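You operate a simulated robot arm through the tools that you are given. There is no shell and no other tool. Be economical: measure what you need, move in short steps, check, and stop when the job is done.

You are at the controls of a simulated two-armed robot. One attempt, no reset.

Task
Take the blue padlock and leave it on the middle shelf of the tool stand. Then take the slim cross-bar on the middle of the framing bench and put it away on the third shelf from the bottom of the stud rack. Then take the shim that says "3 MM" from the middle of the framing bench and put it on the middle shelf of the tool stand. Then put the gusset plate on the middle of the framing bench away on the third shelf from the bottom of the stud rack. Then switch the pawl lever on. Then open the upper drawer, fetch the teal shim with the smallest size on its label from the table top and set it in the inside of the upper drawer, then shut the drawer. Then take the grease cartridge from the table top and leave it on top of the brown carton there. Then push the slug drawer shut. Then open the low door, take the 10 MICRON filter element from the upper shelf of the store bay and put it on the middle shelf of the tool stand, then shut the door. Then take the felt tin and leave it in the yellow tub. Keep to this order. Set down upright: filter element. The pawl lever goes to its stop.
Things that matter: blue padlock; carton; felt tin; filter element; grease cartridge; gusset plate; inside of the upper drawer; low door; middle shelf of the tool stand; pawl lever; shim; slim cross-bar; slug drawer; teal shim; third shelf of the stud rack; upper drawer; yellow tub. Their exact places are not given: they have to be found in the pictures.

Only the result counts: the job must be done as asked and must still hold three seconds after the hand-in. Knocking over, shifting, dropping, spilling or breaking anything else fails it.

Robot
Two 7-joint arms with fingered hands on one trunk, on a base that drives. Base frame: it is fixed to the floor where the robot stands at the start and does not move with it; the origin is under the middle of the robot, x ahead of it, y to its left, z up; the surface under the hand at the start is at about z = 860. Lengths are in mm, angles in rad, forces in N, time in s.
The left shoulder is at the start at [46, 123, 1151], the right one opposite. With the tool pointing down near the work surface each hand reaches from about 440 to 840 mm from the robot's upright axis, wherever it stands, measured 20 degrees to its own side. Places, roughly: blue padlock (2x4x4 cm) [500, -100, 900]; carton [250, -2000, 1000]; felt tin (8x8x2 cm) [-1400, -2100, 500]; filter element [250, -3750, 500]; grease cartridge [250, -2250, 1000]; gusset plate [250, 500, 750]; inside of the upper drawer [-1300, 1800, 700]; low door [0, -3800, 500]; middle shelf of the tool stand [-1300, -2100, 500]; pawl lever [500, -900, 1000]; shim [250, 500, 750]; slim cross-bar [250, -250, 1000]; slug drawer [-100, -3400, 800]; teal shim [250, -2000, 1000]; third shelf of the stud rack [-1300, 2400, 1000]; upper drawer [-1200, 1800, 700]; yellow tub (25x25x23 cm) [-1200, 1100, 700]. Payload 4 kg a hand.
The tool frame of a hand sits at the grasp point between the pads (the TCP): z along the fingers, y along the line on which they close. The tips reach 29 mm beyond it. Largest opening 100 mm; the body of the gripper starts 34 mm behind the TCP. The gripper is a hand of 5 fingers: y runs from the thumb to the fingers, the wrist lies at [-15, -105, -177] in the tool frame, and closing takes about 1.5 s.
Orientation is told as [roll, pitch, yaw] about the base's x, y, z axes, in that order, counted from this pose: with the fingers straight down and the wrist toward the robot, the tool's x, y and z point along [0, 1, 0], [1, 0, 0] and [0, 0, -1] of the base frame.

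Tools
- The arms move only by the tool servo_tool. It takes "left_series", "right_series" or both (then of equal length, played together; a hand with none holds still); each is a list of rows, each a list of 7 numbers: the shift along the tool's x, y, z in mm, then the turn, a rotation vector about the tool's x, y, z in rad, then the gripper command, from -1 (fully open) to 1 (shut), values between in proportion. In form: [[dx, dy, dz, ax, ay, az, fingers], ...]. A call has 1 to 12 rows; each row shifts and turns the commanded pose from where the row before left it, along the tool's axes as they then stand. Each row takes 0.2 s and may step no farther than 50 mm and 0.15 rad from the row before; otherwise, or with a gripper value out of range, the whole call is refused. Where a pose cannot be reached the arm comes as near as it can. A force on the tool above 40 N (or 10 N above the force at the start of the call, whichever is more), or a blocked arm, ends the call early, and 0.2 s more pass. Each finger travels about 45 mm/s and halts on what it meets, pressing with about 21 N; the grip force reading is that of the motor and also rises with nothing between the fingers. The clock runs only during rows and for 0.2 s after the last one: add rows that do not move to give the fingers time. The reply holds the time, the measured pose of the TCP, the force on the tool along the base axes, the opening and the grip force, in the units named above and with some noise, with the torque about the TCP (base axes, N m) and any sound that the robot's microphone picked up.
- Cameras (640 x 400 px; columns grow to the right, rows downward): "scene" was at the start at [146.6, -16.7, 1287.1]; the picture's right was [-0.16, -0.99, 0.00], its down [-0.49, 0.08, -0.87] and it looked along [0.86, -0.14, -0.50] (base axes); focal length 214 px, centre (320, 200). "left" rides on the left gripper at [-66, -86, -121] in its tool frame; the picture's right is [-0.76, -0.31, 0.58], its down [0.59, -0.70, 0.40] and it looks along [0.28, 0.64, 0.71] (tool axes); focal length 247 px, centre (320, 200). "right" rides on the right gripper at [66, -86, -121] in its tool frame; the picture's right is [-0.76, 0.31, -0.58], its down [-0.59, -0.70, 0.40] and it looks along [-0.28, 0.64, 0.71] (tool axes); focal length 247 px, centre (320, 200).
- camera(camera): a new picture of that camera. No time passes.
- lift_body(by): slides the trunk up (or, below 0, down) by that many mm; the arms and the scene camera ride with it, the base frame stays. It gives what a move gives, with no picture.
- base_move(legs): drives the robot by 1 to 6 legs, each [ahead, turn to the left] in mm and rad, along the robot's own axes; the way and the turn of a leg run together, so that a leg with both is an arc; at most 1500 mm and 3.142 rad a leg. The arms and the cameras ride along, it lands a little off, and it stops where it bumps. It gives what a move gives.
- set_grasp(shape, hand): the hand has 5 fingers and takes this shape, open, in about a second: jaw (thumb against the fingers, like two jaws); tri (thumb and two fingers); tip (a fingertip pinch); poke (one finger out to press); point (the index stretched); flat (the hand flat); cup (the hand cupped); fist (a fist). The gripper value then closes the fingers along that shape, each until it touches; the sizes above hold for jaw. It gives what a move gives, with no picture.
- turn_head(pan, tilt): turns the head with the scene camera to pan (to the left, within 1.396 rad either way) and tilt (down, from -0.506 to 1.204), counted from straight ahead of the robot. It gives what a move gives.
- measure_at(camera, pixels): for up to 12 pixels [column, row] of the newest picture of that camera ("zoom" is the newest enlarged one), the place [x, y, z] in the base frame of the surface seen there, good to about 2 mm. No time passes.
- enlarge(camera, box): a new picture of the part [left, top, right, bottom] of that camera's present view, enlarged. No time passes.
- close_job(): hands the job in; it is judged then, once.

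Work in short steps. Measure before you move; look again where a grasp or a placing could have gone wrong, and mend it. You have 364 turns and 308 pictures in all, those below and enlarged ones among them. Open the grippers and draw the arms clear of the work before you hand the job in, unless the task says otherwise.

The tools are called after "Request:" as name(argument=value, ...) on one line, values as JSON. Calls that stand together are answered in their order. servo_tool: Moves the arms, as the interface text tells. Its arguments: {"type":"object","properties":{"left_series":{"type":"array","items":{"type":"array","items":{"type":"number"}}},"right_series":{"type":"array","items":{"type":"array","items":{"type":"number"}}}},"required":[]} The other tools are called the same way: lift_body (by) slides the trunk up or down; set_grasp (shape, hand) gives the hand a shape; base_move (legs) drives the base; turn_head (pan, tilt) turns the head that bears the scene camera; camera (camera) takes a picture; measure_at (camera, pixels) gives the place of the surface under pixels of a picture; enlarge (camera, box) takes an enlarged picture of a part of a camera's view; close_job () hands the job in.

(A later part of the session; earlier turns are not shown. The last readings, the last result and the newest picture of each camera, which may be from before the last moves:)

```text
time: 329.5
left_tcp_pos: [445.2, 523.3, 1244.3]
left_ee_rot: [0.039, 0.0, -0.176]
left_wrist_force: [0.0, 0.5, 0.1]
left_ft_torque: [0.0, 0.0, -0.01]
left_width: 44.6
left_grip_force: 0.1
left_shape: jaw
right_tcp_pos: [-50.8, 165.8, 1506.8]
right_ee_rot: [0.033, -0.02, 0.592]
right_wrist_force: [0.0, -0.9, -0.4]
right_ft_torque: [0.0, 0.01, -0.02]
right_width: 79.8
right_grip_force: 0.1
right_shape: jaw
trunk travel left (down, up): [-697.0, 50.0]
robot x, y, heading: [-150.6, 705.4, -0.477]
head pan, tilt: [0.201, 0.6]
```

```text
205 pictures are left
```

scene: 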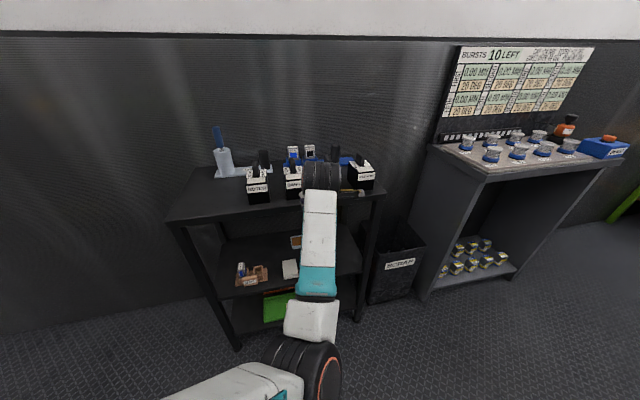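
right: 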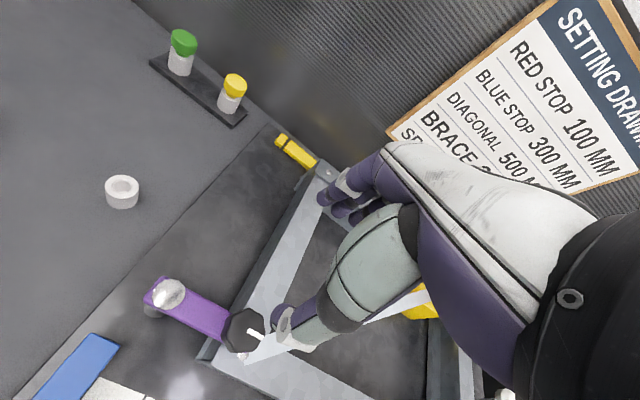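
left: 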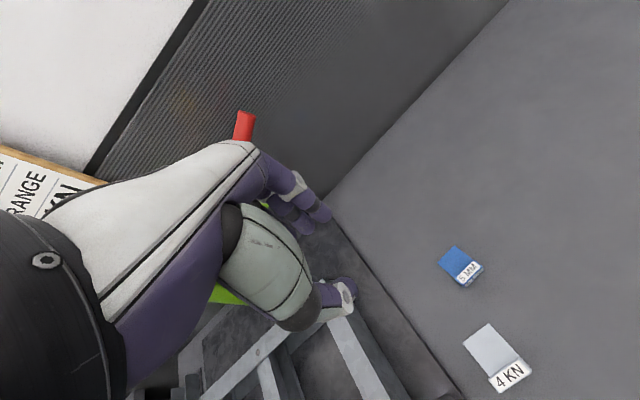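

The base drifted to (−150, 705). I measure the tall lever and the plate before correcting.

Request:
measure_at(camera="left", pixels=[[243, 115], [470, 345], [490, 325], [490, 378], [525, 362], [507, 380], [500, 350], [528, 372], [480, 360]])

Request:
enlarge(camera="left", box=[430, 230, 550, 400])

```text
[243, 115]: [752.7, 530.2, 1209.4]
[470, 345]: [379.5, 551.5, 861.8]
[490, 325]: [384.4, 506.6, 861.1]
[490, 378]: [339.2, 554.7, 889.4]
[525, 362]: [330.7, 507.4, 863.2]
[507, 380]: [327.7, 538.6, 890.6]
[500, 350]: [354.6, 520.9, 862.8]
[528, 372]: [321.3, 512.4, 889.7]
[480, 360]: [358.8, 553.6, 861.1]
```

```text
2.35 times, centred on (490, 315) of left
```

zoom: 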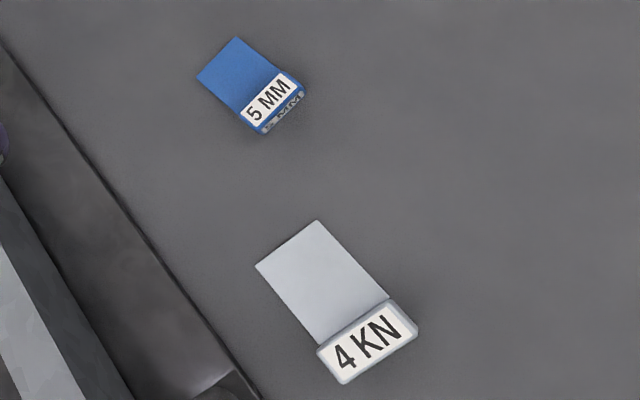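

Plate block centre (330, 532), top 889; the red lever at (752, 530) is well away. I correct the base to (−333, 616), heading −0.41.

Request:
base_move(legs=[[0, 0.932], [-203, 0], [0, -0.869]])

Request:
lift_body(by=-200)

Request:
camera(camera="left")

```text
time: 335.8
left_tcp_pos: [268.8, 471.1, 1243.3]
left_ee_rot: [0.04, 0.0, -0.121]
left_wrist_force: [-0.1, -0.6, 0.2]
left_ft_torque: [-0.04, -0.03, -0.02]
left_width: 44.9
left_grip_force: 0.2
left_shape: jaw
right_tcp_pos: [-209.2, 87.2, 1507.2]
right_ee_rot: [0.033, -0.02, 0.645]
right_wrist_force: [-0.2, -0.6, 0.6]
right_ft_torque: [0.02, 0.02, -0.01]
right_width: 79.9
right_grip_force: 0.0
right_shape: jaw
trunk travel left (down, up): [-697.0, 50.0]
robot x, y, heading: [-341.7, 615.3, -0.418]
head pan, tilt: [0.201, 0.6]
```

```text
time: 337.9
left_tcp_pos: [267.4, 470.4, 1044.0]
left_ee_rot: [0.038, -0.001, -0.12]
left_wrist_force: [-0.1, 0.0, 0.5]
left_ft_torque: [0.01, -0.05, -0.03]
left_width: 44.7
left_grip_force: 0.1
left_shape: jaw
right_tcp_pos: [-208.2, 86.0, 1307.8]
right_ee_rot: [0.034, -0.021, 0.645]
right_wrist_force: [-0.7, 0.6, 0.2]
right_ft_torque: [0.01, -0.03, -0.02]
right_width: 80.2
right_grip_force: 0.0
right_shape: jaw
trunk travel left (down, up): [-497.0, 250.0]
robot x, y, heading: [-339.0, 620.1, -0.427]
head pan, tilt: [0.201, 0.6]
```

```text
203 pictures are left
```

left: 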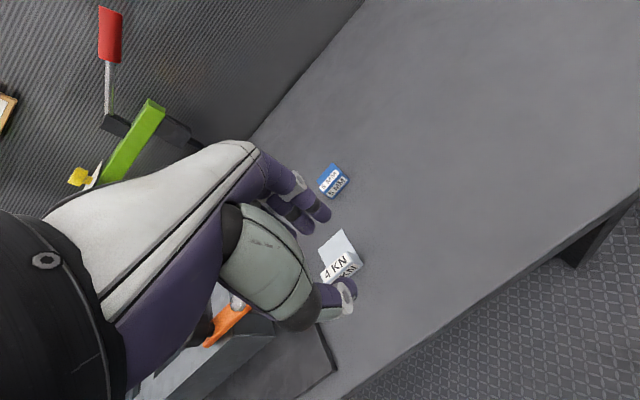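

I check the orange clamp's location near the hand's path.

Request:
measure_at(camera="left", pixels=[[230, 325], [240, 305], [245, 320], [325, 280], [355, 262], [330, 250], [342, 232], [355, 275]])

Request:
camera(camera="scene")

```text
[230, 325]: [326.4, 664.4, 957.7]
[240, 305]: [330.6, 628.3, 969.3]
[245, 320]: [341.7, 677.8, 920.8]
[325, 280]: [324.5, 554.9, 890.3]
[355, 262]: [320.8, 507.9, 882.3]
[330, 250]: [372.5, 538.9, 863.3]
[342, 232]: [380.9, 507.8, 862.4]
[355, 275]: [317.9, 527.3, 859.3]
```

```text
202 pictures are left
```

scene: 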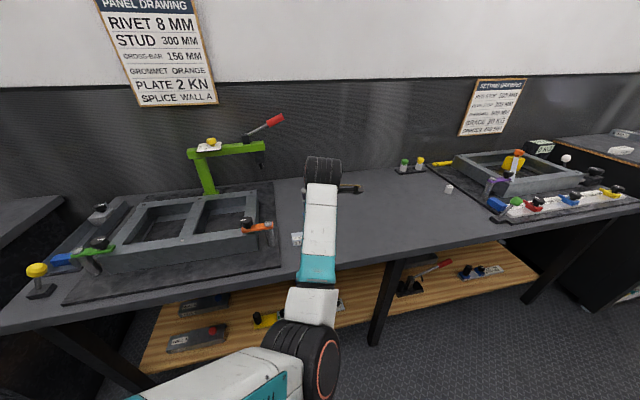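

The clamp (y ≥ 620) stays clear. I move over the plate's block at (329, 531).

Request:
servo_tool(left_series=[[30, 28, 0, 0, -0.03, -0.07, -0.1], [34, 27, 0, 0, 0, 0, -0.1], [0, 0, 30, 0, 0, 0, -0.1], [0, 0, 0, 0, 0, 0, -0.1]])

Request:
lift_body(by=-70)

Request:
enlarge(camera="left", box=[240, 160, 440, 360])

```text
time: 338.9
left_tcp_pos: [326.9, 528.5, 1015.3]
left_ee_rot: [0.01, -0.002, -0.052]
left_wrist_force: [-0.2, 0.2, -1.1]
left_ft_torque: [0.02, -0.02, -0.03]
left_width: 54.9
left_grip_force: 0.1
left_shape: jaw
right_tcp_pos: [-209.9, 86.7, 1306.5]
right_ee_rot: [0.033, -0.021, 0.645]
right_wrist_force: [-0.8, -1.0, 0.0]
right_ft_torque: [0.01, -0.03, 0.0]
right_width: 80.0
right_grip_force: 0.0
right_shape: jaw
trunk travel left (down, up): [-497.0, 250.0]
robot x, y, heading: [-336.6, 620.0, -0.424]
head pan, tilt: [0.201, 0.6]
```

```text
time: 340.0
left_tcp_pos: [327.8, 529.1, 946.3]
left_ee_rot: [0.011, -0.002, -0.051]
left_wrist_force: [-0.7, 1.1, -0.4]
left_ft_torque: [0.03, 0.0, -0.01]
left_width: 54.6
left_grip_force: 0.0
left_shape: jaw
right_tcp_pos: [-209.6, 86.4, 1237.2]
right_ee_rot: [0.033, -0.023, 0.646]
right_wrist_force: [-0.9, 1.2, -0.2]
right_ft_torque: [0.02, 0.01, 0.01]
right_width: 79.9
right_grip_force: 0.0
right_shape: jaw
trunk travel left (down, up): [-427.0, 320.0]
robot x, y, heading: [-339.1, 616.2, -0.423]
head pan, tilt: [0.201, 0.6]
```

```text
2.00 times, centred on (340, 260) of left
```

zoom: 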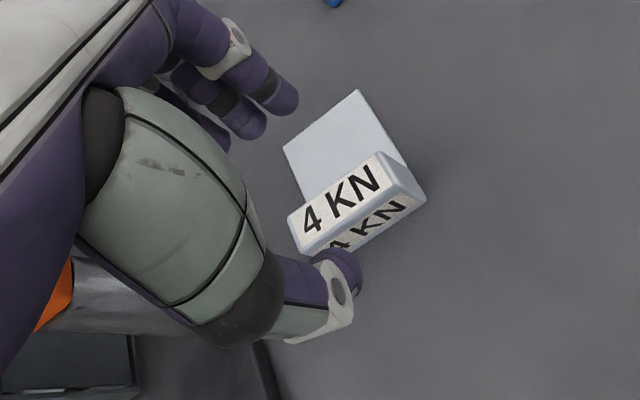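

Good. I lower 49 mm to z 897 and close.

Request:
servo_tool(left_series=[[2, 1, 20, 0, 0, 0, -0.1], [0, 0, 20, 0, 0, 0, -0.1], [0, 0, 9, 0, 0, 0, -0.1], [0, 0, 0, 0, 0, 0, 0.4], [0, 0, 0, 0, 0, 0, 1], [0, 0, 0, 0, 0, 0, 1], [0, 0, 0, 0, 0, 0, 1], [0, 0, 0, 0, 0, 0, 1]])

Request:
servo_tool(left_series=[[0, 0, -10, 0, 0, 0, 1], [0, 0, -25, 0, 0, 0, 1], [0, 0, -45, 0, 0, 0, 1], [0, 0, -45, 0, 0, 0, 1], [0, 0, -45, 0, 0, 0, 1]])

Request:
enlarge(camera="left", box=[240, 160, 440, 360])

```text
time: 341.8
left_tcp_pos: [329.3, 533.0, 895.0]
left_ee_rot: [0.011, -0.002, -0.052]
left_wrist_force: [-0.3, 0.4, 0.4]
left_ft_torque: [-0.04, 0.01, 0.02]
left_width: 12.9
left_grip_force: 20.6
left_shape: jaw
right_tcp_pos: [-208.3, 86.8, 1235.9]
right_ee_rot: [0.033, -0.021, 0.646]
right_wrist_force: [0.9, 0.6, 0.1]
right_ft_torque: [0.01, -0.03, 0.03]
right_width: 80.1
right_grip_force: 0.0
right_shape: jaw
trunk travel left (down, up): [-427.0, 320.0]
robot x, y, heading: [-342.1, 619.8, -0.423]
head pan, tilt: [0.201, 0.6]
```

```text
time: 343.0
left_tcp_pos: [327.4, 533.0, 1064.1]
left_ee_rot: [0.01, 0.0, -0.051]
left_wrist_force: [1.3, 0.6, -0.9]
left_ft_torque: [0.01, -0.01, 0.05]
left_width: 12.7
left_grip_force: 21.1
left_shape: jaw
right_tcp_pos: [-209.6, 86.4, 1238.1]
right_ee_rot: [0.034, -0.022, 0.645]
right_wrist_force: [-0.7, -0.3, 0.6]
right_ft_torque: [0.0, -0.01, 0.0]
right_width: 79.9
right_grip_force: 0.0
right_shape: jaw
trunk travel left (down, up): [-427.0, 320.0]
robot x, y, heading: [-341.4, 616.8, -0.423]
head pan, tilt: [0.201, 0.6]
```

```text
2.00 times, centred on (340, 260) of left
```

zoom: 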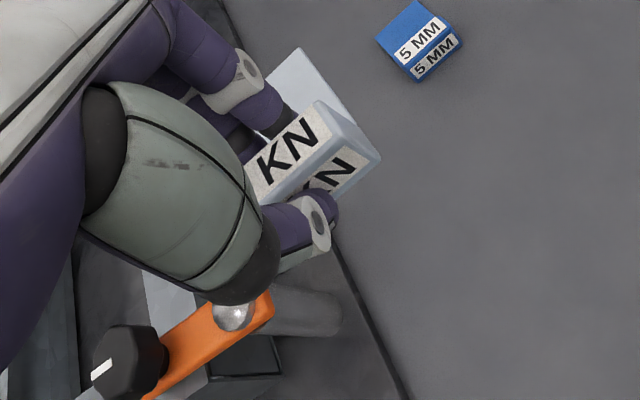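

The plate is held. Planning the rack: I'll place it right of the 148 bar around (−1205, 2447). I raise the trunk for travel and drive up the aisle.

Request:
lift_body(by=250)

Request:
base_move(legs=[[-100, 0], [0, 1.91], [800, 0]])

Request:
turn_head(pan=-0.3, tilt=0.5)

Request:
camera(camera="scene")

```text
time: 345.6
left_tcp_pos: [329.0, 531.0, 1314.0]
left_ee_rot: [0.011, -0.003, -0.05]
left_wrist_force: [-0.5, -0.4, -0.9]
left_ft_torque: [-0.02, 0.0, -0.02]
left_width: 12.9
left_grip_force: 21.1
left_shape: jaw
right_tcp_pos: [-208.3, 87.6, 1486.2]
right_ee_rot: [0.032, -0.021, 0.645]
right_wrist_force: [-1.0, -0.5, -0.8]
right_ft_torque: [0.04, -0.01, 0.01]
right_width: 79.9
right_grip_force: 0.1
right_shape: jaw
trunk travel left (down, up): [-677.0, 70.0]
robot x, y, heading: [-340.4, 617.1, -0.425]
head pan, tilt: [0.201, 0.6]
```

```text
time: 355.3
left_tcp_pos: [-544.2, 2091.9, 1315.6]
left_ee_rot: [0.01, -0.001, 1.883]
left_wrist_force: [-0.6, 0.8, -0.7]
left_ft_torque: [0.0, -0.03, 0.02]
left_width: 12.6
left_grip_force: 20.9
left_shape: jaw
right_tcp_pos: [63.5, 1749.2, 1486.8]
right_ee_rot: [0.035, -0.021, 2.582]
right_wrist_force: [0.3, 0.1, -0.1]
right_ft_torque: [-0.02, 0.02, 0.02]
right_width: 79.6
right_grip_force: 0.1
right_shape: jaw
trunk travel left (down, up): [-677.0, 70.0]
robot x, y, heading: [-389.5, 1434.9, 1.512]
head pan, tilt: [0.201, 0.6]
```

```text
time: 356.2
left_tcp_pos: [-545.0, 2093.3, 1315.4]
left_ee_rot: [0.01, -0.002, 1.883]
left_wrist_force: [-0.1, 0.1, -1.2]
left_ft_torque: [0.02, 0.0, 0.02]
left_width: 12.7
left_grip_force: 21.1
left_shape: jaw
right_tcp_pos: [62.8, 1745.8, 1487.0]
right_ee_rot: [0.034, -0.021, 2.582]
right_wrist_force: [0.2, 0.3, 0.6]
right_ft_torque: [0.01, -0.01, 0.02]
right_width: 79.9
right_grip_force: 0.0
right_shape: jaw
trunk travel left (down, up): [-677.0, 70.0]
robot x, y, heading: [-387.5, 1434.2, 1.508]
head pan, tilt: [-0.3, 0.499]
```

```text
199 pictures are left
```

scene: 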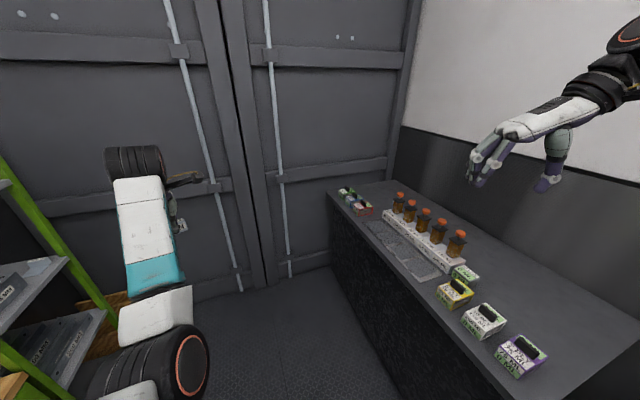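

I measure the cabinet front on the right to keep the base clear.

Request:
measure_at(camera="scene", pixels=[[332, 250], [400, 330], [328, 195], [240, 260], [500, 395]])

```text
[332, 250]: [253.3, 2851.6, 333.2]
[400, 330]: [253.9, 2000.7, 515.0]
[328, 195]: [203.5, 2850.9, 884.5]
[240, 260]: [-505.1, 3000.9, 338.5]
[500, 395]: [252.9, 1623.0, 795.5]
```

The cabinet front is at x ≈ 250. I take a two-step path that keeps the left hand away from the end wall, ending at (−337, 2250) heading 2.72.

Request:
base_move(legs=[[0, -0.287], [549, 0], [0, 0.779], [330, 0], [0, 0.72]])

Request:
turn_head(pan=0.3, tilt=0.5)

Request:
camera(camera="scene")

```text
time: 366.2
left_tcp_pos: [-1015.0, 2337.4, 1315.5]
left_ee_rot: [0.01, -0.002, 3.103]
left_wrist_force: [0.1, 0.3, 0.2]
left_ft_torque: [0.04, 0.01, 0.0]
left_width: 12.5
left_grip_force: 20.9
left_shape: jaw
right_tcp_pos: [-482.0, 2787.0, 1487.7]
right_ee_rot: [0.034, -0.021, -2.482]
right_wrist_force: [-0.2, -0.4, 0.5]
right_ft_torque: [-0.03, -0.02, 0.02]
right_width: 79.9
right_grip_force: 0.0
right_shape: jaw
trunk travel left (down, up): [-677.0, 70.0]
robot x, y, heading: [-341.3, 2260.9, 2.732]
head pan, tilt: [-0.3, 0.499]
```

```text
time: 367.2
left_tcp_pos: [-1013.6, 2337.1, 1314.4]
left_ee_rot: [0.011, -0.001, 3.105]
left_wrist_force: [0.7, 0.0, -1.3]
left_ft_torque: [0.03, -0.01, -0.02]
left_width: 12.6
left_grip_force: 21.0
left_shape: jaw
right_tcp_pos: [-483.5, 2789.0, 1487.6]
right_ee_rot: [0.032, -0.021, -2.481]
right_wrist_force: [0.7, 0.0, -0.4]
right_ft_torque: [0.01, 0.0, -0.01]
right_width: 80.3
right_grip_force: 0.1
right_shape: jaw
trunk travel left (down, up): [-677.0, 70.0]
robot x, y, heading: [-344.0, 2259.7, 2.729]
head pan, tilt: [0.3, 0.499]
```

```text
198 pictures are left
```

scene: 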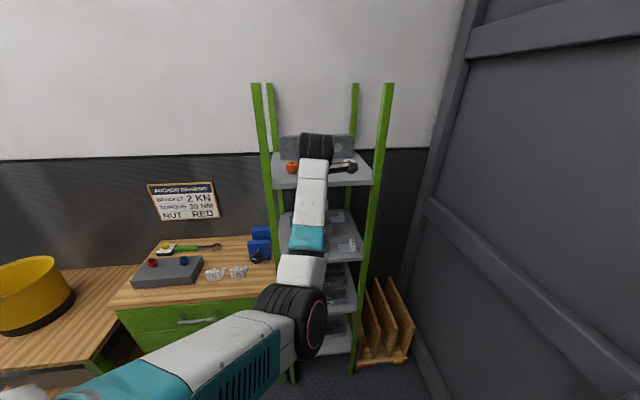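

I lower the trunk, shift 26 mm in +y, yaw the hand to 2.75 and pitch it inward.

Request:
lift_body(by=-210)

Request:
servo_tool(left_series=[[-26, 0, 0, 0, 0, 0.12, 1], [0, 0, 0, 0, 0, 0.12, 1], [0, 0, 0, 0, 0, 0.115, 1], [0, 0, 0, -0.15, 0, 0, 1], [0, 0, 0, -0.15, 0, 0, 1], [0, 0, 0, -0.12, 0, 0, 1], [0, 0, 0, 0, 0, 0, 1]])

Request:
camera(camera="left")

Request:
camera(camera="scene")

```text
time: 369.5
left_tcp_pos: [-1014.2, 2336.0, 1106.6]
left_ee_rot: [0.011, -0.005, 3.105]
left_wrist_force: [0.6, 0.4, -1.4]
left_ft_torque: [0.0, -0.02, -0.02]
left_width: 12.2
left_grip_force: 20.4
left_shape: jaw
right_tcp_pos: [-481.7, 2787.3, 1276.5]
right_ee_rot: [0.034, -0.02, -2.482]
right_wrist_force: [0.3, 0.4, -1.0]
right_ft_torque: [0.02, -0.01, -0.01]
right_width: 80.2
right_grip_force: 0.0
right_shape: jaw
trunk travel left (down, up): [-467.0, 280.0]
robot x, y, heading: [-344.5, 2259.1, 2.734]
head pan, tilt: [0.3, 0.499]
```

```text
time: 371.1
left_tcp_pos: [-1013.4, 2362.3, 1104.9]
left_ee_rot: [0.013, -0.421, 2.743]
left_wrist_force: [0.0, -0.3, -1.5]
left_ft_torque: [-0.03, 0.0, 0.0]
left_width: 12.5
left_grip_force: 21.0
left_shape: jaw
right_tcp_pos: [-482.8, 2788.5, 1277.1]
right_ee_rot: [0.033, -0.021, -2.481]
right_wrist_force: [0.2, -0.1, 0.8]
right_ft_torque: [0.02, -0.01, 0.03]
right_width: 80.1
right_grip_force: 0.0
right_shape: jaw
trunk travel left (down, up): [-467.0, 280.0]
robot x, y, heading: [-346.0, 2255.3, 2.733]
head pan, tilt: [0.3, 0.499]
```

```text
197 pictures are left
```

left: 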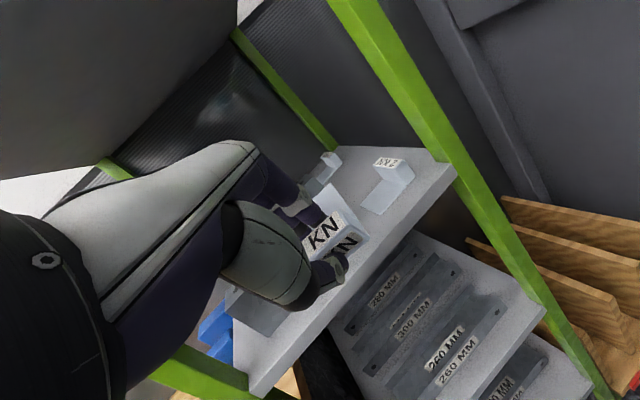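

```text
196 pictures are left
```

scene: 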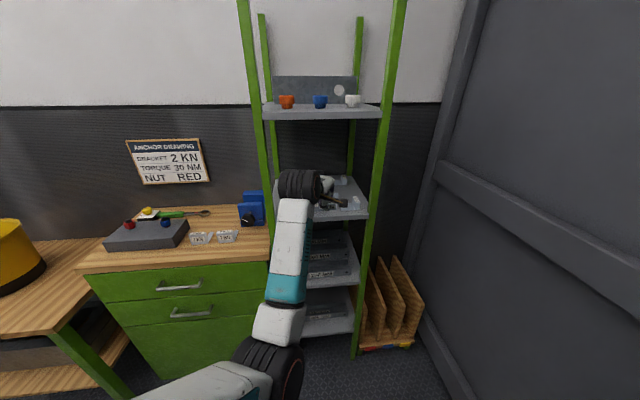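

I raise 12 mm for margin over the front pieces and drive in 120 mm.

Request:
lift_body(by=12)

Request:
base_move(legs=[[120, 0]])

Request:
camera(camera="left")

Request:
enlarge(camera="scene", box=[220, 80, 420, 260])

```text
time: 371.7
left_tcp_pos: [-1013.3, 2362.8, 1117.3]
left_ee_rot: [0.011, -0.418, 2.746]
left_wrist_force: [0.9, 0.0, -1.1]
left_ft_torque: [0.04, -0.04, 0.02]
left_width: 12.5
left_grip_force: 21.2
left_shape: jaw
right_tcp_pos: [-481.9, 2788.9, 1290.2]
right_ee_rot: [0.033, -0.022, -2.483]
right_wrist_force: [0.3, -0.1, -1.3]
right_ft_torque: [0.01, -0.02, 0.01]
right_width: 80.0
right_grip_force: 0.0
right_shape: jaw
trunk travel left (down, up): [-479.0, 268.0]
robot x, y, heading: [-341.5, 2258.1, 2.733]
head pan, tilt: [0.3, 0.499]
```

```text
time: 372.9
left_tcp_pos: [-1119.6, 2407.9, 1116.9]
left_ee_rot: [0.01, -0.417, 2.745]
left_wrist_force: [-0.2, -0.5, -1.4]
left_ft_torque: [0.01, -0.02, -0.01]
left_width: 12.3
left_grip_force: 20.9
left_shape: jaw
right_tcp_pos: [-589.0, 2834.9, 1288.5]
right_ee_rot: [0.034, -0.023, -2.482]
right_wrist_force: [0.0, 0.6, 0.0]
right_ft_torque: [-0.02, -0.03, -0.02]
right_width: 80.1
right_grip_force: 0.1
right_shape: jaw
trunk travel left (down, up): [-479.0, 268.0]
robot x, y, heading: [-448.5, 2307.1, 2.736]
head pan, tilt: [0.3, 0.499]
```

```text
195 pictures are left
```

left: 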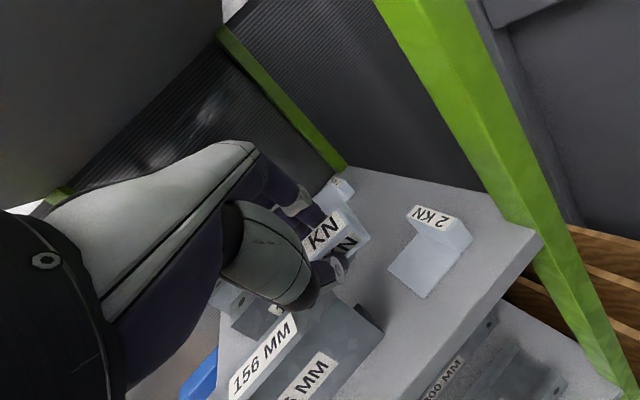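

```text
2.22 times, centred on (320, 170) of scene
```

zoom: 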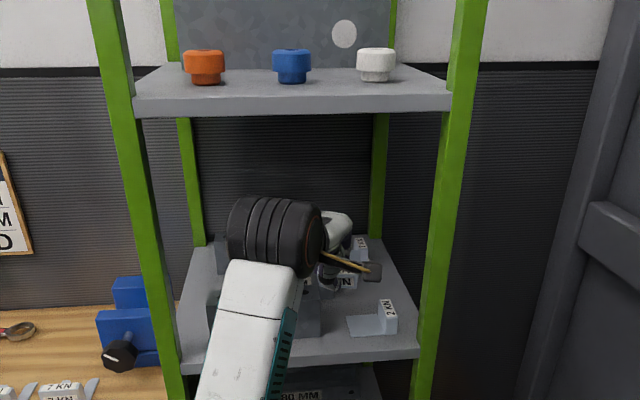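

Clear. I drive 95 mm further in.

Request:
base_move(legs=[[95, 0]])

Request:
camera(camera="left")

Request:
enlarge(camera="scene", box=[220, 80, 420, 260])

```text
time: 374.0
left_tcp_pos: [-1205.3, 2445.2, 1117.4]
left_ee_rot: [0.012, -0.418, 2.745]
left_wrist_force: [0.2, 0.2, -0.6]
left_ft_torque: [-0.02, 0.0, 0.0]
left_width: 12.0
left_grip_force: 20.8
left_shape: jaw
right_tcp_pos: [-676.1, 2871.6, 1289.2]
right_ee_rot: [0.036, -0.021, -2.479]
right_wrist_force: [-0.8, 0.0, 0.7]
right_ft_torque: [0.02, -0.03, 0.05]
right_width: 79.9
right_grip_force: 0.2
right_shape: jaw
trunk travel left (down, up): [-479.0, 268.0]
robot x, y, heading: [-535.7, 2340.4, 2.733]
head pan, tilt: [0.3, 0.499]
```

```text
193 pictures are left
```

left: 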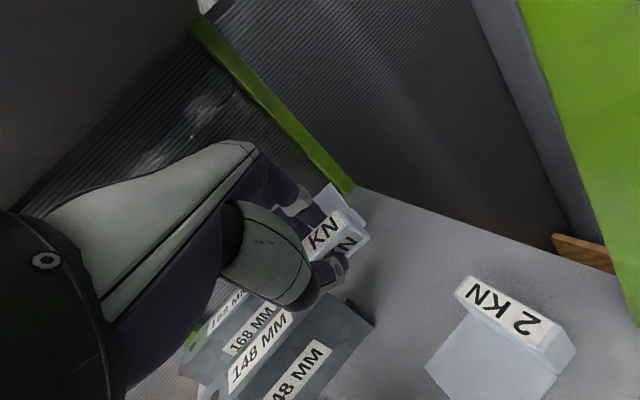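

```text
2.22 times, centred on (320, 170) of scene
```

zoom: 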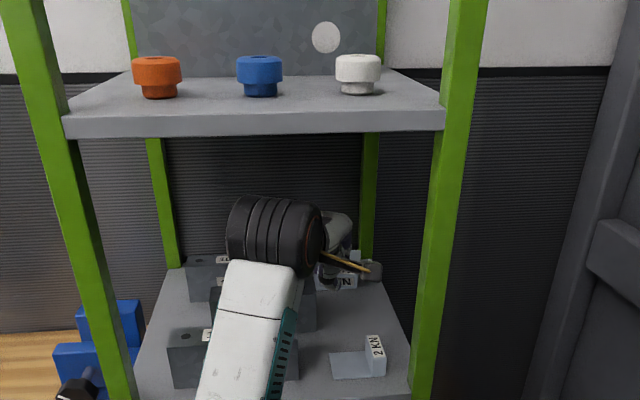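

I shift 8 mm away from the bar's end, and lower while levelling.

Request:
servo_tool(left_series=[[-8, -8.1, 18.3, 0, 0, 0, 1], [0, -8.1, 18.3, 0.14, 0, 0, 1], [0, -3.3, 11.5, 0.14, 0, 0, 1], [0, -1.65, 11.9, 0.138, 0, 0, 1], [0, 0, 0, 0, 0, 0, 1]])

Request:
camera(camera="left")

Request:
enlarge(camera="scene", box=[220, 80, 420, 260])

```text
time: 375.0
left_tcp_pos: [-1209.8, 2454.6, 1075.8]
left_ee_rot: [0.014, -0.107, 2.746]
left_wrist_force: [2.4, 0.3, 16.2]
left_ft_torque: [-0.71, 0.35, 0.09]
left_width: 12.7
left_grip_force: 21.0
left_shape: jaw
right_tcp_pos: [-676.0, 2870.9, 1289.7]
right_ee_rot: [0.033, -0.021, -2.482]
right_wrist_force: [-0.4, -0.4, -0.3]
right_ft_torque: [-0.01, -0.07, 0.0]
right_width: 79.9
right_grip_force: 0.1
right_shape: jaw
trunk travel left (down, up): [-479.0, 268.0]
robot x, y, heading: [-537.5, 2342.3, 2.737]
head pan, tilt: [0.3, 0.499]
stopped in row 4 (left hand): the force on the tool passed its limit at 46 N (the readings are from after the stop); the commanded pose is now the measured one
```

```text
191 pictures are left
```

left: 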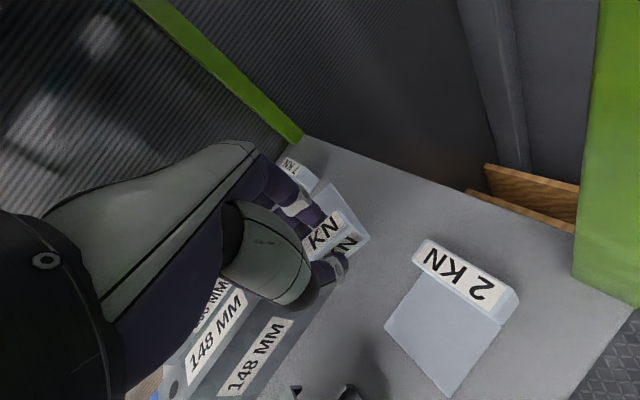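

```text
2.22 times, centred on (320, 170) of scene
```

zoom: 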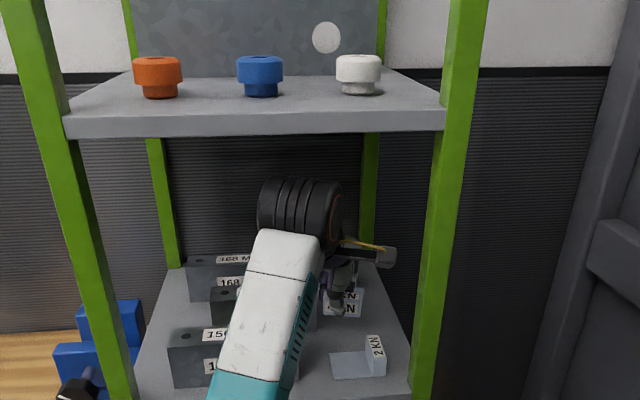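

Contact at z 1076: a finger met the 148 bar's end. I rise 22 mm, yaw the hand to ≈2.5 so the fingers swing clear of the bar, and level it.

Request:
servo_tool(left_series=[[0, 2.4, -22, 0, 0, 0, 1], [0, 0, 0, 0, 0, 0.125, 1], [0, 0, 0, 0, 0, 0.125, 1], [0, 0, 0, 0.1, 0, 0, 1], [0, 0, 0, 0, 0, 0, 1]])

Request:
camera(camera="left")

Request:
enlarge(camera="scene", box=[220, 80, 420, 260])

```text
time: 376.2
left_tcp_pos: [-1209.6, 2453.8, 1092.2]
left_ee_rot: [0.034, 0.012, 2.5]
left_wrist_force: [-0.4, -0.5, -1.3]
left_ft_torque: [0.04, 0.0, 0.02]
left_width: 12.4
left_grip_force: 21.3
left_shape: jaw
right_tcp_pos: [-674.1, 2870.4, 1289.0]
right_ee_rot: [0.034, -0.021, -2.479]
right_wrist_force: [0.2, 0.3, 0.0]
right_ft_torque: [0.0, -0.01, 0.03]
right_width: 79.7
right_grip_force: 0.1
right_shape: jaw
trunk travel left (down, up): [-479.0, 268.0]
robot x, y, heading: [-537.3, 2342.1, 2.736]
head pan, tilt: [0.3, 0.499]
```

```text
189 pictures are left
```

left: 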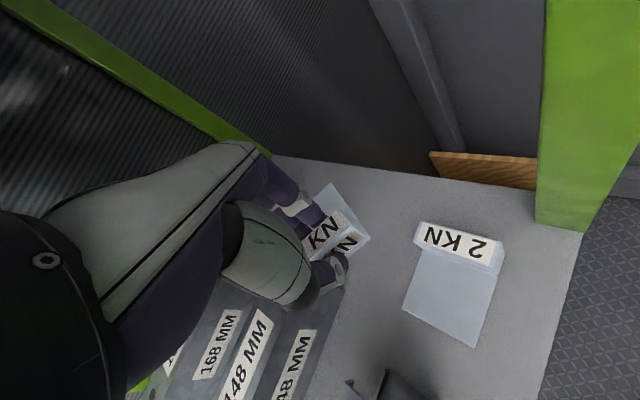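

```text
2.22 times, centred on (320, 170) of scene
```

zoom: 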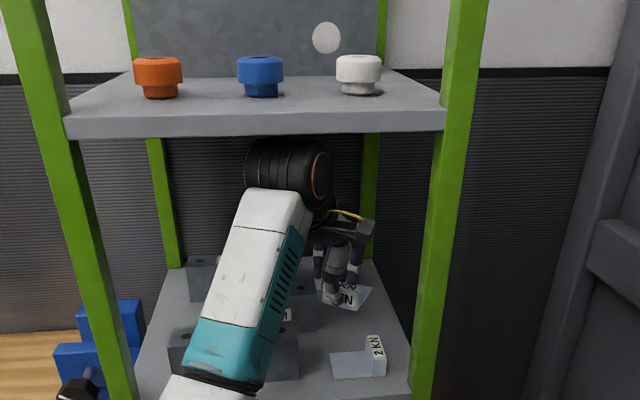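

Now clear of the bar. I shift 12 mm further in +y and lower in small steps.

Request:
servo_tool(left_series=[[-9.6, 7.2, 5, 0, 0, 0, 1], [0, 0, 15, 0, 0, 0, 1], [0, 0, 12, 0, 0, 0, 1], [0, 0, 8, 0, 0, 0, 1], [0, 0, 5, 0, 0, 0, 1], [0, 0, 0, 0, 0, 0, 1]])

Request:
camera(camera="left")

```text
time: 377.6
left_tcp_pos: [-1209.1, 2465.4, 1048.4]
left_ee_rot: [0.037, 0.01, 2.499]
left_wrist_force: [-0.5, 0.1, -1.3]
left_ft_torque: [0.0, 0.0, -0.01]
left_width: 12.3
left_grip_force: 20.9
left_shape: jaw
right_tcp_pos: [-674.8, 2871.8, 1289.1]
right_ee_rot: [0.035, -0.023, -2.48]
right_wrist_force: [0.6, 0.3, -0.7]
right_ft_torque: [-0.01, 0.01, 0.0]
right_width: 79.5
right_grip_force: 0.0
right_shape: jaw
trunk travel left (down, up): [-479.0, 268.0]
robot x, y, heading: [-535.8, 2342.5, 2.74]
head pan, tilt: [0.3, 0.499]
```

```text
187 pictures are left
```

left: 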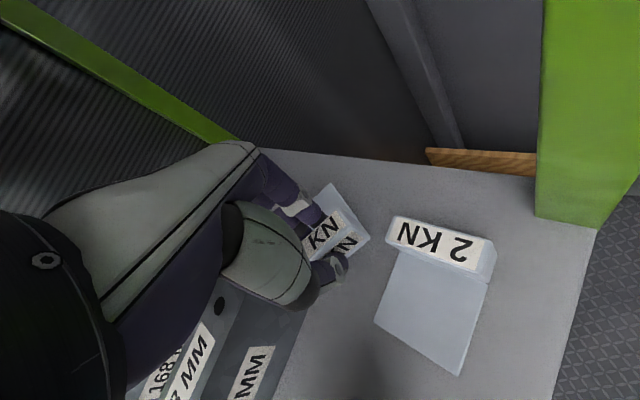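

No contact. I set it down, open and rise.

Request:
servo_tool(left_series=[[0, 0, 5, 0, 0, 0, 1], [0, 0, 3, 0, 0, 0, 1], [0, 0, 0, 0, 0, 0, 0.6], [0, 0, 0, 0, 0, 0, 0.4], [0, 0, 0, 0, 0, 0, 0.3], [0, 0, 0, 0, 0, 0, 0.3], [0, 0, -15, 0, 0, 0, 0.3], [0, 0, -20, 0, 0, 0, 0.3], [0, 0, -15, 0, 0, 0, 0.3]])

Request:
camera(camera="left")

```text
time: 379.6
left_tcp_pos: [-1208.5, 2465.7, 1089.7]
left_ee_rot: [0.037, 0.013, 2.5]
left_wrist_force: [-0.2, 0.0, 0.1]
left_ft_torque: [-0.02, 0.05, 0.02]
left_width: 34.5
left_grip_force: 0.0
left_shape: jaw
right_tcp_pos: [-674.5, 2872.0, 1289.9]
right_ee_rot: [0.032, -0.022, -2.483]
right_wrist_force: [1.2, 1.3, 0.4]
right_ft_torque: [0.0, 0.0, 0.0]
right_width: 79.8
right_grip_force: 0.0
right_shape: jaw
trunk travel left (down, up): [-479.0, 268.0]
robot x, y, heading: [-536.7, 2339.1, 2.736]
head pan, tilt: [0.3, 0.499]
```

```text
186 pictures are left
```

left: 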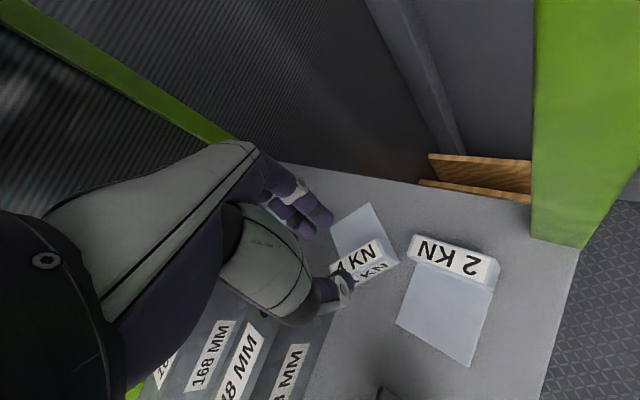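

The plate lies on the shelf. I pitch the hand inward while rising a bit, then back out.

Request:
servo_tool(left_series=[[0, 0, 0, -0.15, 0, 0, 0.3], [0, 1.5, -9.9, -0.15, 0, 0, 0.3], [0, 3, -9.5, -0.12, 0, 0, 0.3], [0, 4, -9.1, 0, 0, 0, 0.3], [0, 0, 0, 0, 0, 0, 0.3]])

Request:
base_move(legs=[[-200, 0]])

Request:
camera(camera="scene")

```text
time: 380.8
left_tcp_pos: [-1208.9, 2466.8, 1119.2]
left_ee_rot: [0.038, -0.409, 2.483]
left_wrist_force: [-0.3, -1.0, -0.7]
left_ft_torque: [-0.01, -0.01, -0.03]
left_width: 34.7
left_grip_force: 0.1
left_shape: jaw
right_tcp_pos: [-674.7, 2870.1, 1289.5]
right_ee_rot: [0.035, -0.021, -2.479]
right_wrist_force: [-0.1, 0.2, -0.8]
right_ft_torque: [-0.01, -0.02, -0.01]
right_width: 80.1
right_grip_force: 0.1
right_shape: jaw
trunk travel left (down, up): [-479.0, 268.0]
robot x, y, heading: [-535.0, 2339.9, 2.734]
head pan, tilt: [0.3, 0.499]
```

```text
time: 382.4
left_tcp_pos: [-1018.3, 2386.8, 1119.2]
left_ee_rot: [0.04, -0.411, 2.481]
left_wrist_force: [0.1, 0.0, -0.3]
left_ft_torque: [-0.03, 0.0, 0.04]
left_width: 34.5
left_grip_force: 0.1
left_shape: jaw
right_tcp_pos: [-483.6, 2789.7, 1289.5]
right_ee_rot: [0.031, -0.023, -2.482]
right_wrist_force: [0.4, -1.3, -1.1]
right_ft_torque: [0.0, 0.03, -0.05]
right_width: 79.8
right_grip_force: 0.0
right_shape: jaw
trunk travel left (down, up): [-479.0, 268.0]
robot x, y, heading: [-349.0, 2260.3, 2.735]
head pan, tilt: [0.3, 0.499]
```

```text
185 pictures are left
```

scene: 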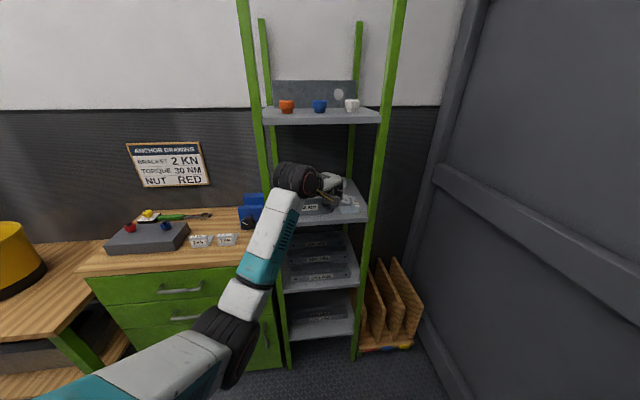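

Next the pawl lever near (500, −900). I straighten the hand, raise, and drive there to look.

Request:
servo_tool(left_series=[[0, 0, 0, 0.14, 0, 0, 0.3], [0, 0, 0, 0.14, 0, 0, 0.3], [0, 0, 0, 0.13, 0, 0, 0.3], [0, 0, 0, 0, 0, -0.15, 0.3], [0, 0, 0, 0, 0, -0.15, 0.3], [0, 0, 0, 0, 0, -0.15, 0.3], [0, 0, 0, 0, 0, -0.15, 0.3]])

Request:
lift_body(by=120)

Request:
base_move(legs=[[0, 1.942], [1450, 0], [1450, 0], [0, 1.606]])

Request:
turn_head(pan=-0.1, tilt=0.45)

Request:
camera(camera="scene")

```text
time: 384.0
left_tcp_pos: [-1019.7, 2385.8, 1118.8]
left_ee_rot: [0.031, -0.019, 3.099]
left_wrist_force: [0.4, -0.6, -0.1]
left_ft_torque: [-0.01, -0.02, 0.01]
left_width: 34.7
left_grip_force: 0.1
left_shape: jaw
right_tcp_pos: [-484.1, 2789.7, 1288.0]
right_ee_rot: [0.033, -0.02, -2.481]
right_wrist_force: [0.4, 0.3, 0.0]
right_ft_torque: [0.0, -0.02, -0.02]
right_width: 79.9
right_grip_force: 0.1
right_shape: jaw
trunk travel left (down, up): [-479.0, 268.0]
robot x, y, heading: [-345.9, 2260.2, 2.733]
head pan, tilt: [0.3, 0.499]
```

```text
time: 385.5
left_tcp_pos: [-1020.3, 2385.7, 1237.4]
left_ee_rot: [0.033, -0.017, 3.096]
left_wrist_force: [0.3, 0.1, 0.0]
left_ft_torque: [-0.03, -0.03, 0.04]
left_width: 34.7
left_grip_force: 0.0
left_shape: jaw
right_tcp_pos: [-486.5, 2790.7, 1409.1]
right_ee_rot: [0.034, -0.021, -2.482]
right_wrist_force: [-0.2, 0.1, 0.3]
right_ft_torque: [0.01, 0.03, 0.01]
right_width: 79.8
right_grip_force: 0.1
right_shape: jaw
trunk travel left (down, up): [-599.0, 148.0]
robot x, y, heading: [-349.9, 2260.4, 2.733]
head pan, tilt: [0.3, 0.499]
```

```text
time: 408.2
left_tcp_pos: [101.9, -465.4, 1240.1]
left_ee_rot: [0.028, -0.021, 0.329]
left_wrist_force: [-0.4, -0.6, 0.6]
left_ft_torque: [0.0, -0.02, 0.0]
left_width: 34.8
left_grip_force: 0.1
left_shape: jaw
right_tcp_pos: [-246.8, -1036.6, 1410.0]
right_ee_rot: [0.032, -0.021, 1.035]
right_wrist_force: [-0.1, 0.2, -0.9]
right_ft_torque: [0.0, -0.01, -0.02]
right_width: 79.8
right_grip_force: 0.1
right_shape: jaw
trunk travel left (down, up): [-599.0, 148.0]
robot x, y, heading: [-568.6, -591.7, -0.029]
head pan, tilt: [0.3, 0.499]
```

```text
time: 409.1
left_tcp_pos: [102.3, -466.4, 1240.9]
left_ee_rot: [0.031, -0.019, 0.329]
left_wrist_force: [0.2, 0.8, -0.3]
left_ft_torque: [-0.02, 0.02, -0.01]
left_width: 34.4
left_grip_force: 0.2
left_shape: jaw
right_tcp_pos: [-247.3, -1036.7, 1409.2]
right_ee_rot: [0.035, -0.021, 1.035]
right_wrist_force: [-0.2, 0.8, 0.7]
right_ft_torque: [-0.01, -0.02, 0.01]
right_width: 80.0
right_grip_force: 0.0
right_shape: jaw
trunk travel left (down, up): [-599.0, 148.0]
robot x, y, heading: [-568.8, -598.1, -0.032]
head pan, tilt: [-0.099, 0.45]
```

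```text
184 pictures are left
```

scene: 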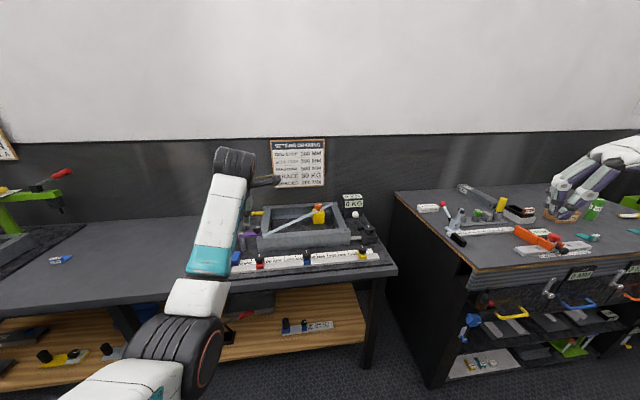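

I enlarge the jig's right end (white knob at (355,215)).

Request:
enlarge(camera="scene", box=[310, 180, 410, 270])

Request:
measure_at(camera="scene", pixels=[[355, 214], [355, 222], [364, 236], [367, 229], [352, 200], [370, 256], [379, 263], [320, 213]])

```text
4.44 times, centred on (360, 225) of scene
```

zoom: 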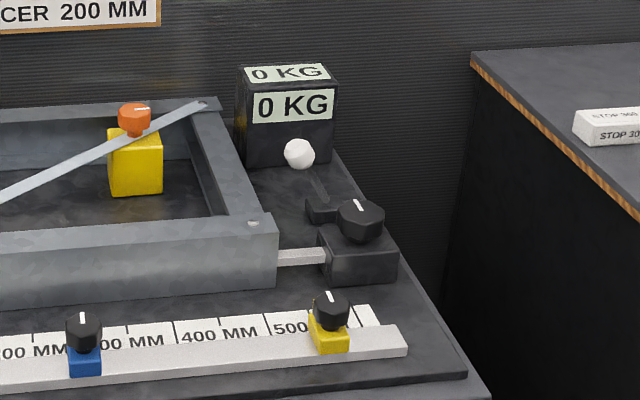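

```text
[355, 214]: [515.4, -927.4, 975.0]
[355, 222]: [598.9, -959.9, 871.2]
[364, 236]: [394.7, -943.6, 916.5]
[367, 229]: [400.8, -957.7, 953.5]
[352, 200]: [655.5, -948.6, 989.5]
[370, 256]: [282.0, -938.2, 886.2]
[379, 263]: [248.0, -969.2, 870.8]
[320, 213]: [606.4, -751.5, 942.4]
```

The pawl lever with the white ball is at (515, −927, 975). I drive to the left-arm stance for it and look closely from both cameras.

Request:
base_move(legs=[[0, -0.495], [480, 0], [0, 0.113]])

Request:
turn_head(pan=0.25, tilt=0.6)

Request:
camera(camera="scene")

Request:
camera(camera="left")

```text
time: 413.9
left_tcp_pos: [501.8, -993.4, 1238.9]
left_ee_rot: [0.031, -0.018, -0.082]
left_wrist_force: [0.2, -0.2, -0.2]
left_ft_torque: [-0.04, -0.02, 0.01]
left_width: 34.7
left_grip_force: 0.0
left_shape: jaw
right_tcp_pos: [-45.8, -1376.8, 1409.8]
right_ee_rot: [0.033, -0.019, 0.624]
right_wrist_force: [0.2, -1.0, -0.8]
right_ft_torque: [0.01, 0.06, 0.01]
right_width: 80.1
right_grip_force: 0.1
right_shape: jaw
trunk travel left (down, up): [-599.0, 148.0]
robot x, y, heading: [-167.4, -841.5, -0.445]
head pan, tilt: [-0.099, 0.45]
```

```text
time: 414.8
left_tcp_pos: [501.7, -995.1, 1239.9]
left_ee_rot: [0.032, -0.019, -0.083]
left_wrist_force: [0.2, 1.1, -0.4]
left_ft_torque: [-0.01, 0.02, -0.03]
left_width: 34.7
left_grip_force: 0.1
left_shape: jaw
right_tcp_pos: [-48.3, -1377.6, 1408.9]
right_ee_rot: [0.033, -0.021, 0.623]
right_wrist_force: [-0.3, 0.0, -0.7]
right_ft_torque: [0.0, 0.01, 0.02]
right_width: 80.3
right_grip_force: 0.0
right_shape: jaw
trunk travel left (down, up): [-599.0, 148.0]
robot x, y, heading: [-162.3, -843.9, -0.444]
head pan, tilt: [0.25, 0.6]
```

```text
182 pictures are left
```

scene: 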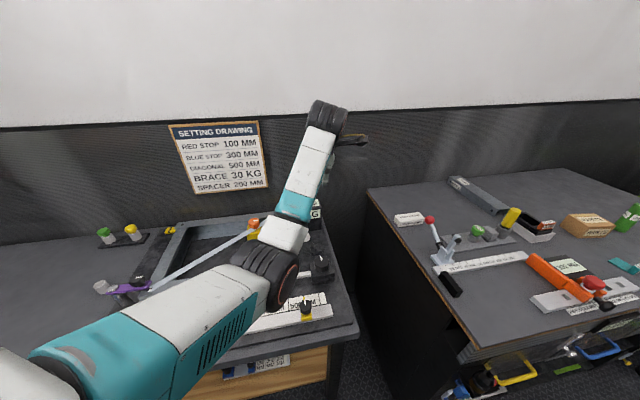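

```text
181 pictures are left
```

left: 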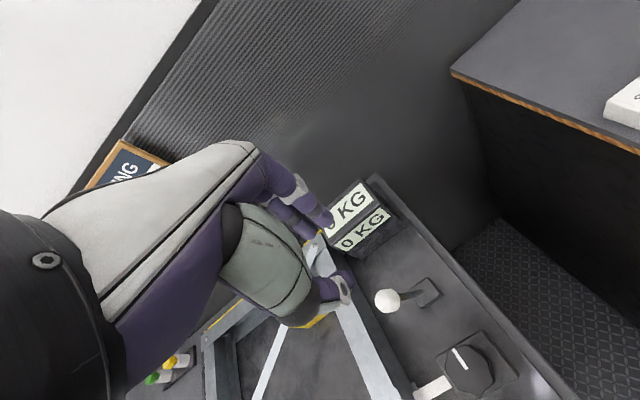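

Request:
enlarge(camera="left", box=[340, 240, 500, 380])

Request:
measure_at(camera="left", pixels=[[387, 300], [405, 295], [415, 293], [425, 290], [435, 285], [430, 300], [460, 360], [440, 285], [440, 300], [420, 280]])

```text
2.86 times, centred on (420, 310) of left
```

zoom: 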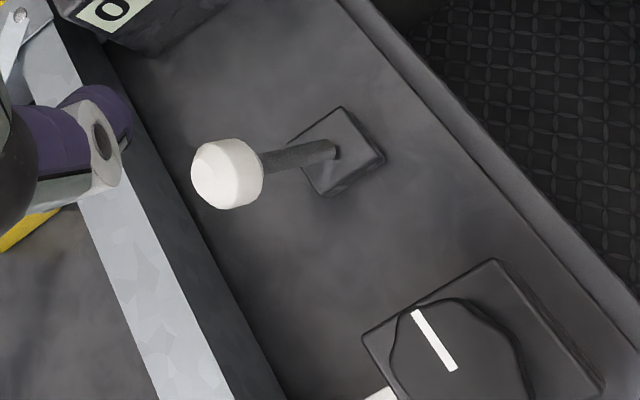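

```text
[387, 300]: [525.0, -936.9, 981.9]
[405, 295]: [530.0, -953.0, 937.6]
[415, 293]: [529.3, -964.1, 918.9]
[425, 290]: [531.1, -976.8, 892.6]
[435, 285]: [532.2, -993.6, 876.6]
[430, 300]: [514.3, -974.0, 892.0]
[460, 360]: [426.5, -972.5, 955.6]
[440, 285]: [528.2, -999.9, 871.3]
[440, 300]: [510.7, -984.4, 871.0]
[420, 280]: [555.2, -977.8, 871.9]
```

The lever pivots at about (530, −978, 885); the ball (524, −928, 972) leans toward +y. "On" is the other stop, so I will grip the ball along x and swing it toward −y. I lower the trunk and come over the ball.

Request:
lift_body(by=-150)

Request:
servo_tool(left_series=[[34, 8, 0, 0, -0.03, 0, -0.2], [34.6, 8.4, 0, 0, 0, 0, -0.2], [0, 0, 25, 0, 0, 0, -0.2], [0, 0, 25, 0, 0, 0, -0.2], [0, 0, 0, 0, 0, 0, -0.2]])

Request:
camera(camera="left")

Request:
camera(camera="scene")

```text
time: 416.5
left_tcp_pos: [500.8, -995.2, 1090.0]
left_ee_rot: [0.03, -0.02, -0.082]
left_wrist_force: [1.0, -0.2, 0.0]
left_ft_torque: [0.0, -0.01, -0.04]
left_width: 34.8
left_grip_force: 0.1
left_shape: jaw
right_tcp_pos: [-47.4, -1377.7, 1259.1]
right_ee_rot: [0.033, -0.021, 0.622]
right_wrist_force: [0.3, -0.4, 0.0]
right_ft_torque: [-0.04, -0.01, 0.0]
right_width: 80.0
right_grip_force: 0.0
right_shape: jaw
trunk travel left (down, up): [-449.0, 298.0]
robot x, y, heading: [-165.0, -844.6, -0.438]
head pan, tilt: [0.25, 0.6]
```

```text
time: 417.7
left_tcp_pos: [523.9, -926.7, 1037.2]
left_ee_rot: [0.0, -0.019, -0.083]
left_wrist_force: [0.5, 0.2, -0.6]
left_ft_torque: [0.03, -0.02, 0.02]
left_width: 59.7
left_grip_force: 0.0
left_shape: jaw
right_tcp_pos: [-46.9, -1378.0, 1258.8]
right_ee_rot: [0.032, -0.021, 0.621]
right_wrist_force: [-0.4, 0.3, 0.1]
right_ft_torque: [0.02, 0.01, 0.0]
right_width: 79.9
right_grip_force: 0.1
right_shape: jaw
trunk travel left (down, up): [-449.0, 298.0]
robot x, y, heading: [-165.0, -843.6, -0.441]
head pan, tilt: [0.25, 0.6]
```

```text
179 pictures are left
```

left: 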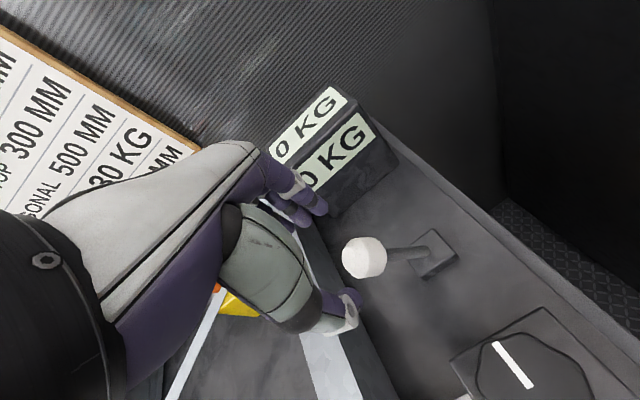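

```text
178 pictures are left
```

scene: 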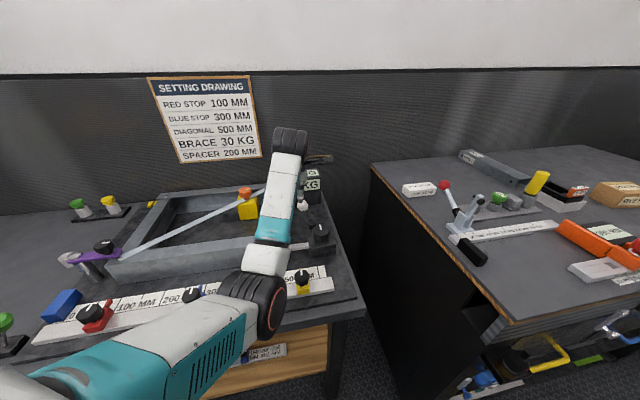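

I measure ball and rail from here.

Request:
measure_at(camera="left", pixels=[[350, 257], [362, 245], [375, 257], [362, 270], [340, 350], [305, 240], [445, 250], [335, 185]])

```text
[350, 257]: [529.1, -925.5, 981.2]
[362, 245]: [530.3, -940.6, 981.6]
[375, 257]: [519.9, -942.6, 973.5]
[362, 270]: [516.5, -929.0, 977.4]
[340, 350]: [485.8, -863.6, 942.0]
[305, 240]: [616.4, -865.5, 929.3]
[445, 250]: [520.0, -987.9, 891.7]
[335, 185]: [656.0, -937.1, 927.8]
```

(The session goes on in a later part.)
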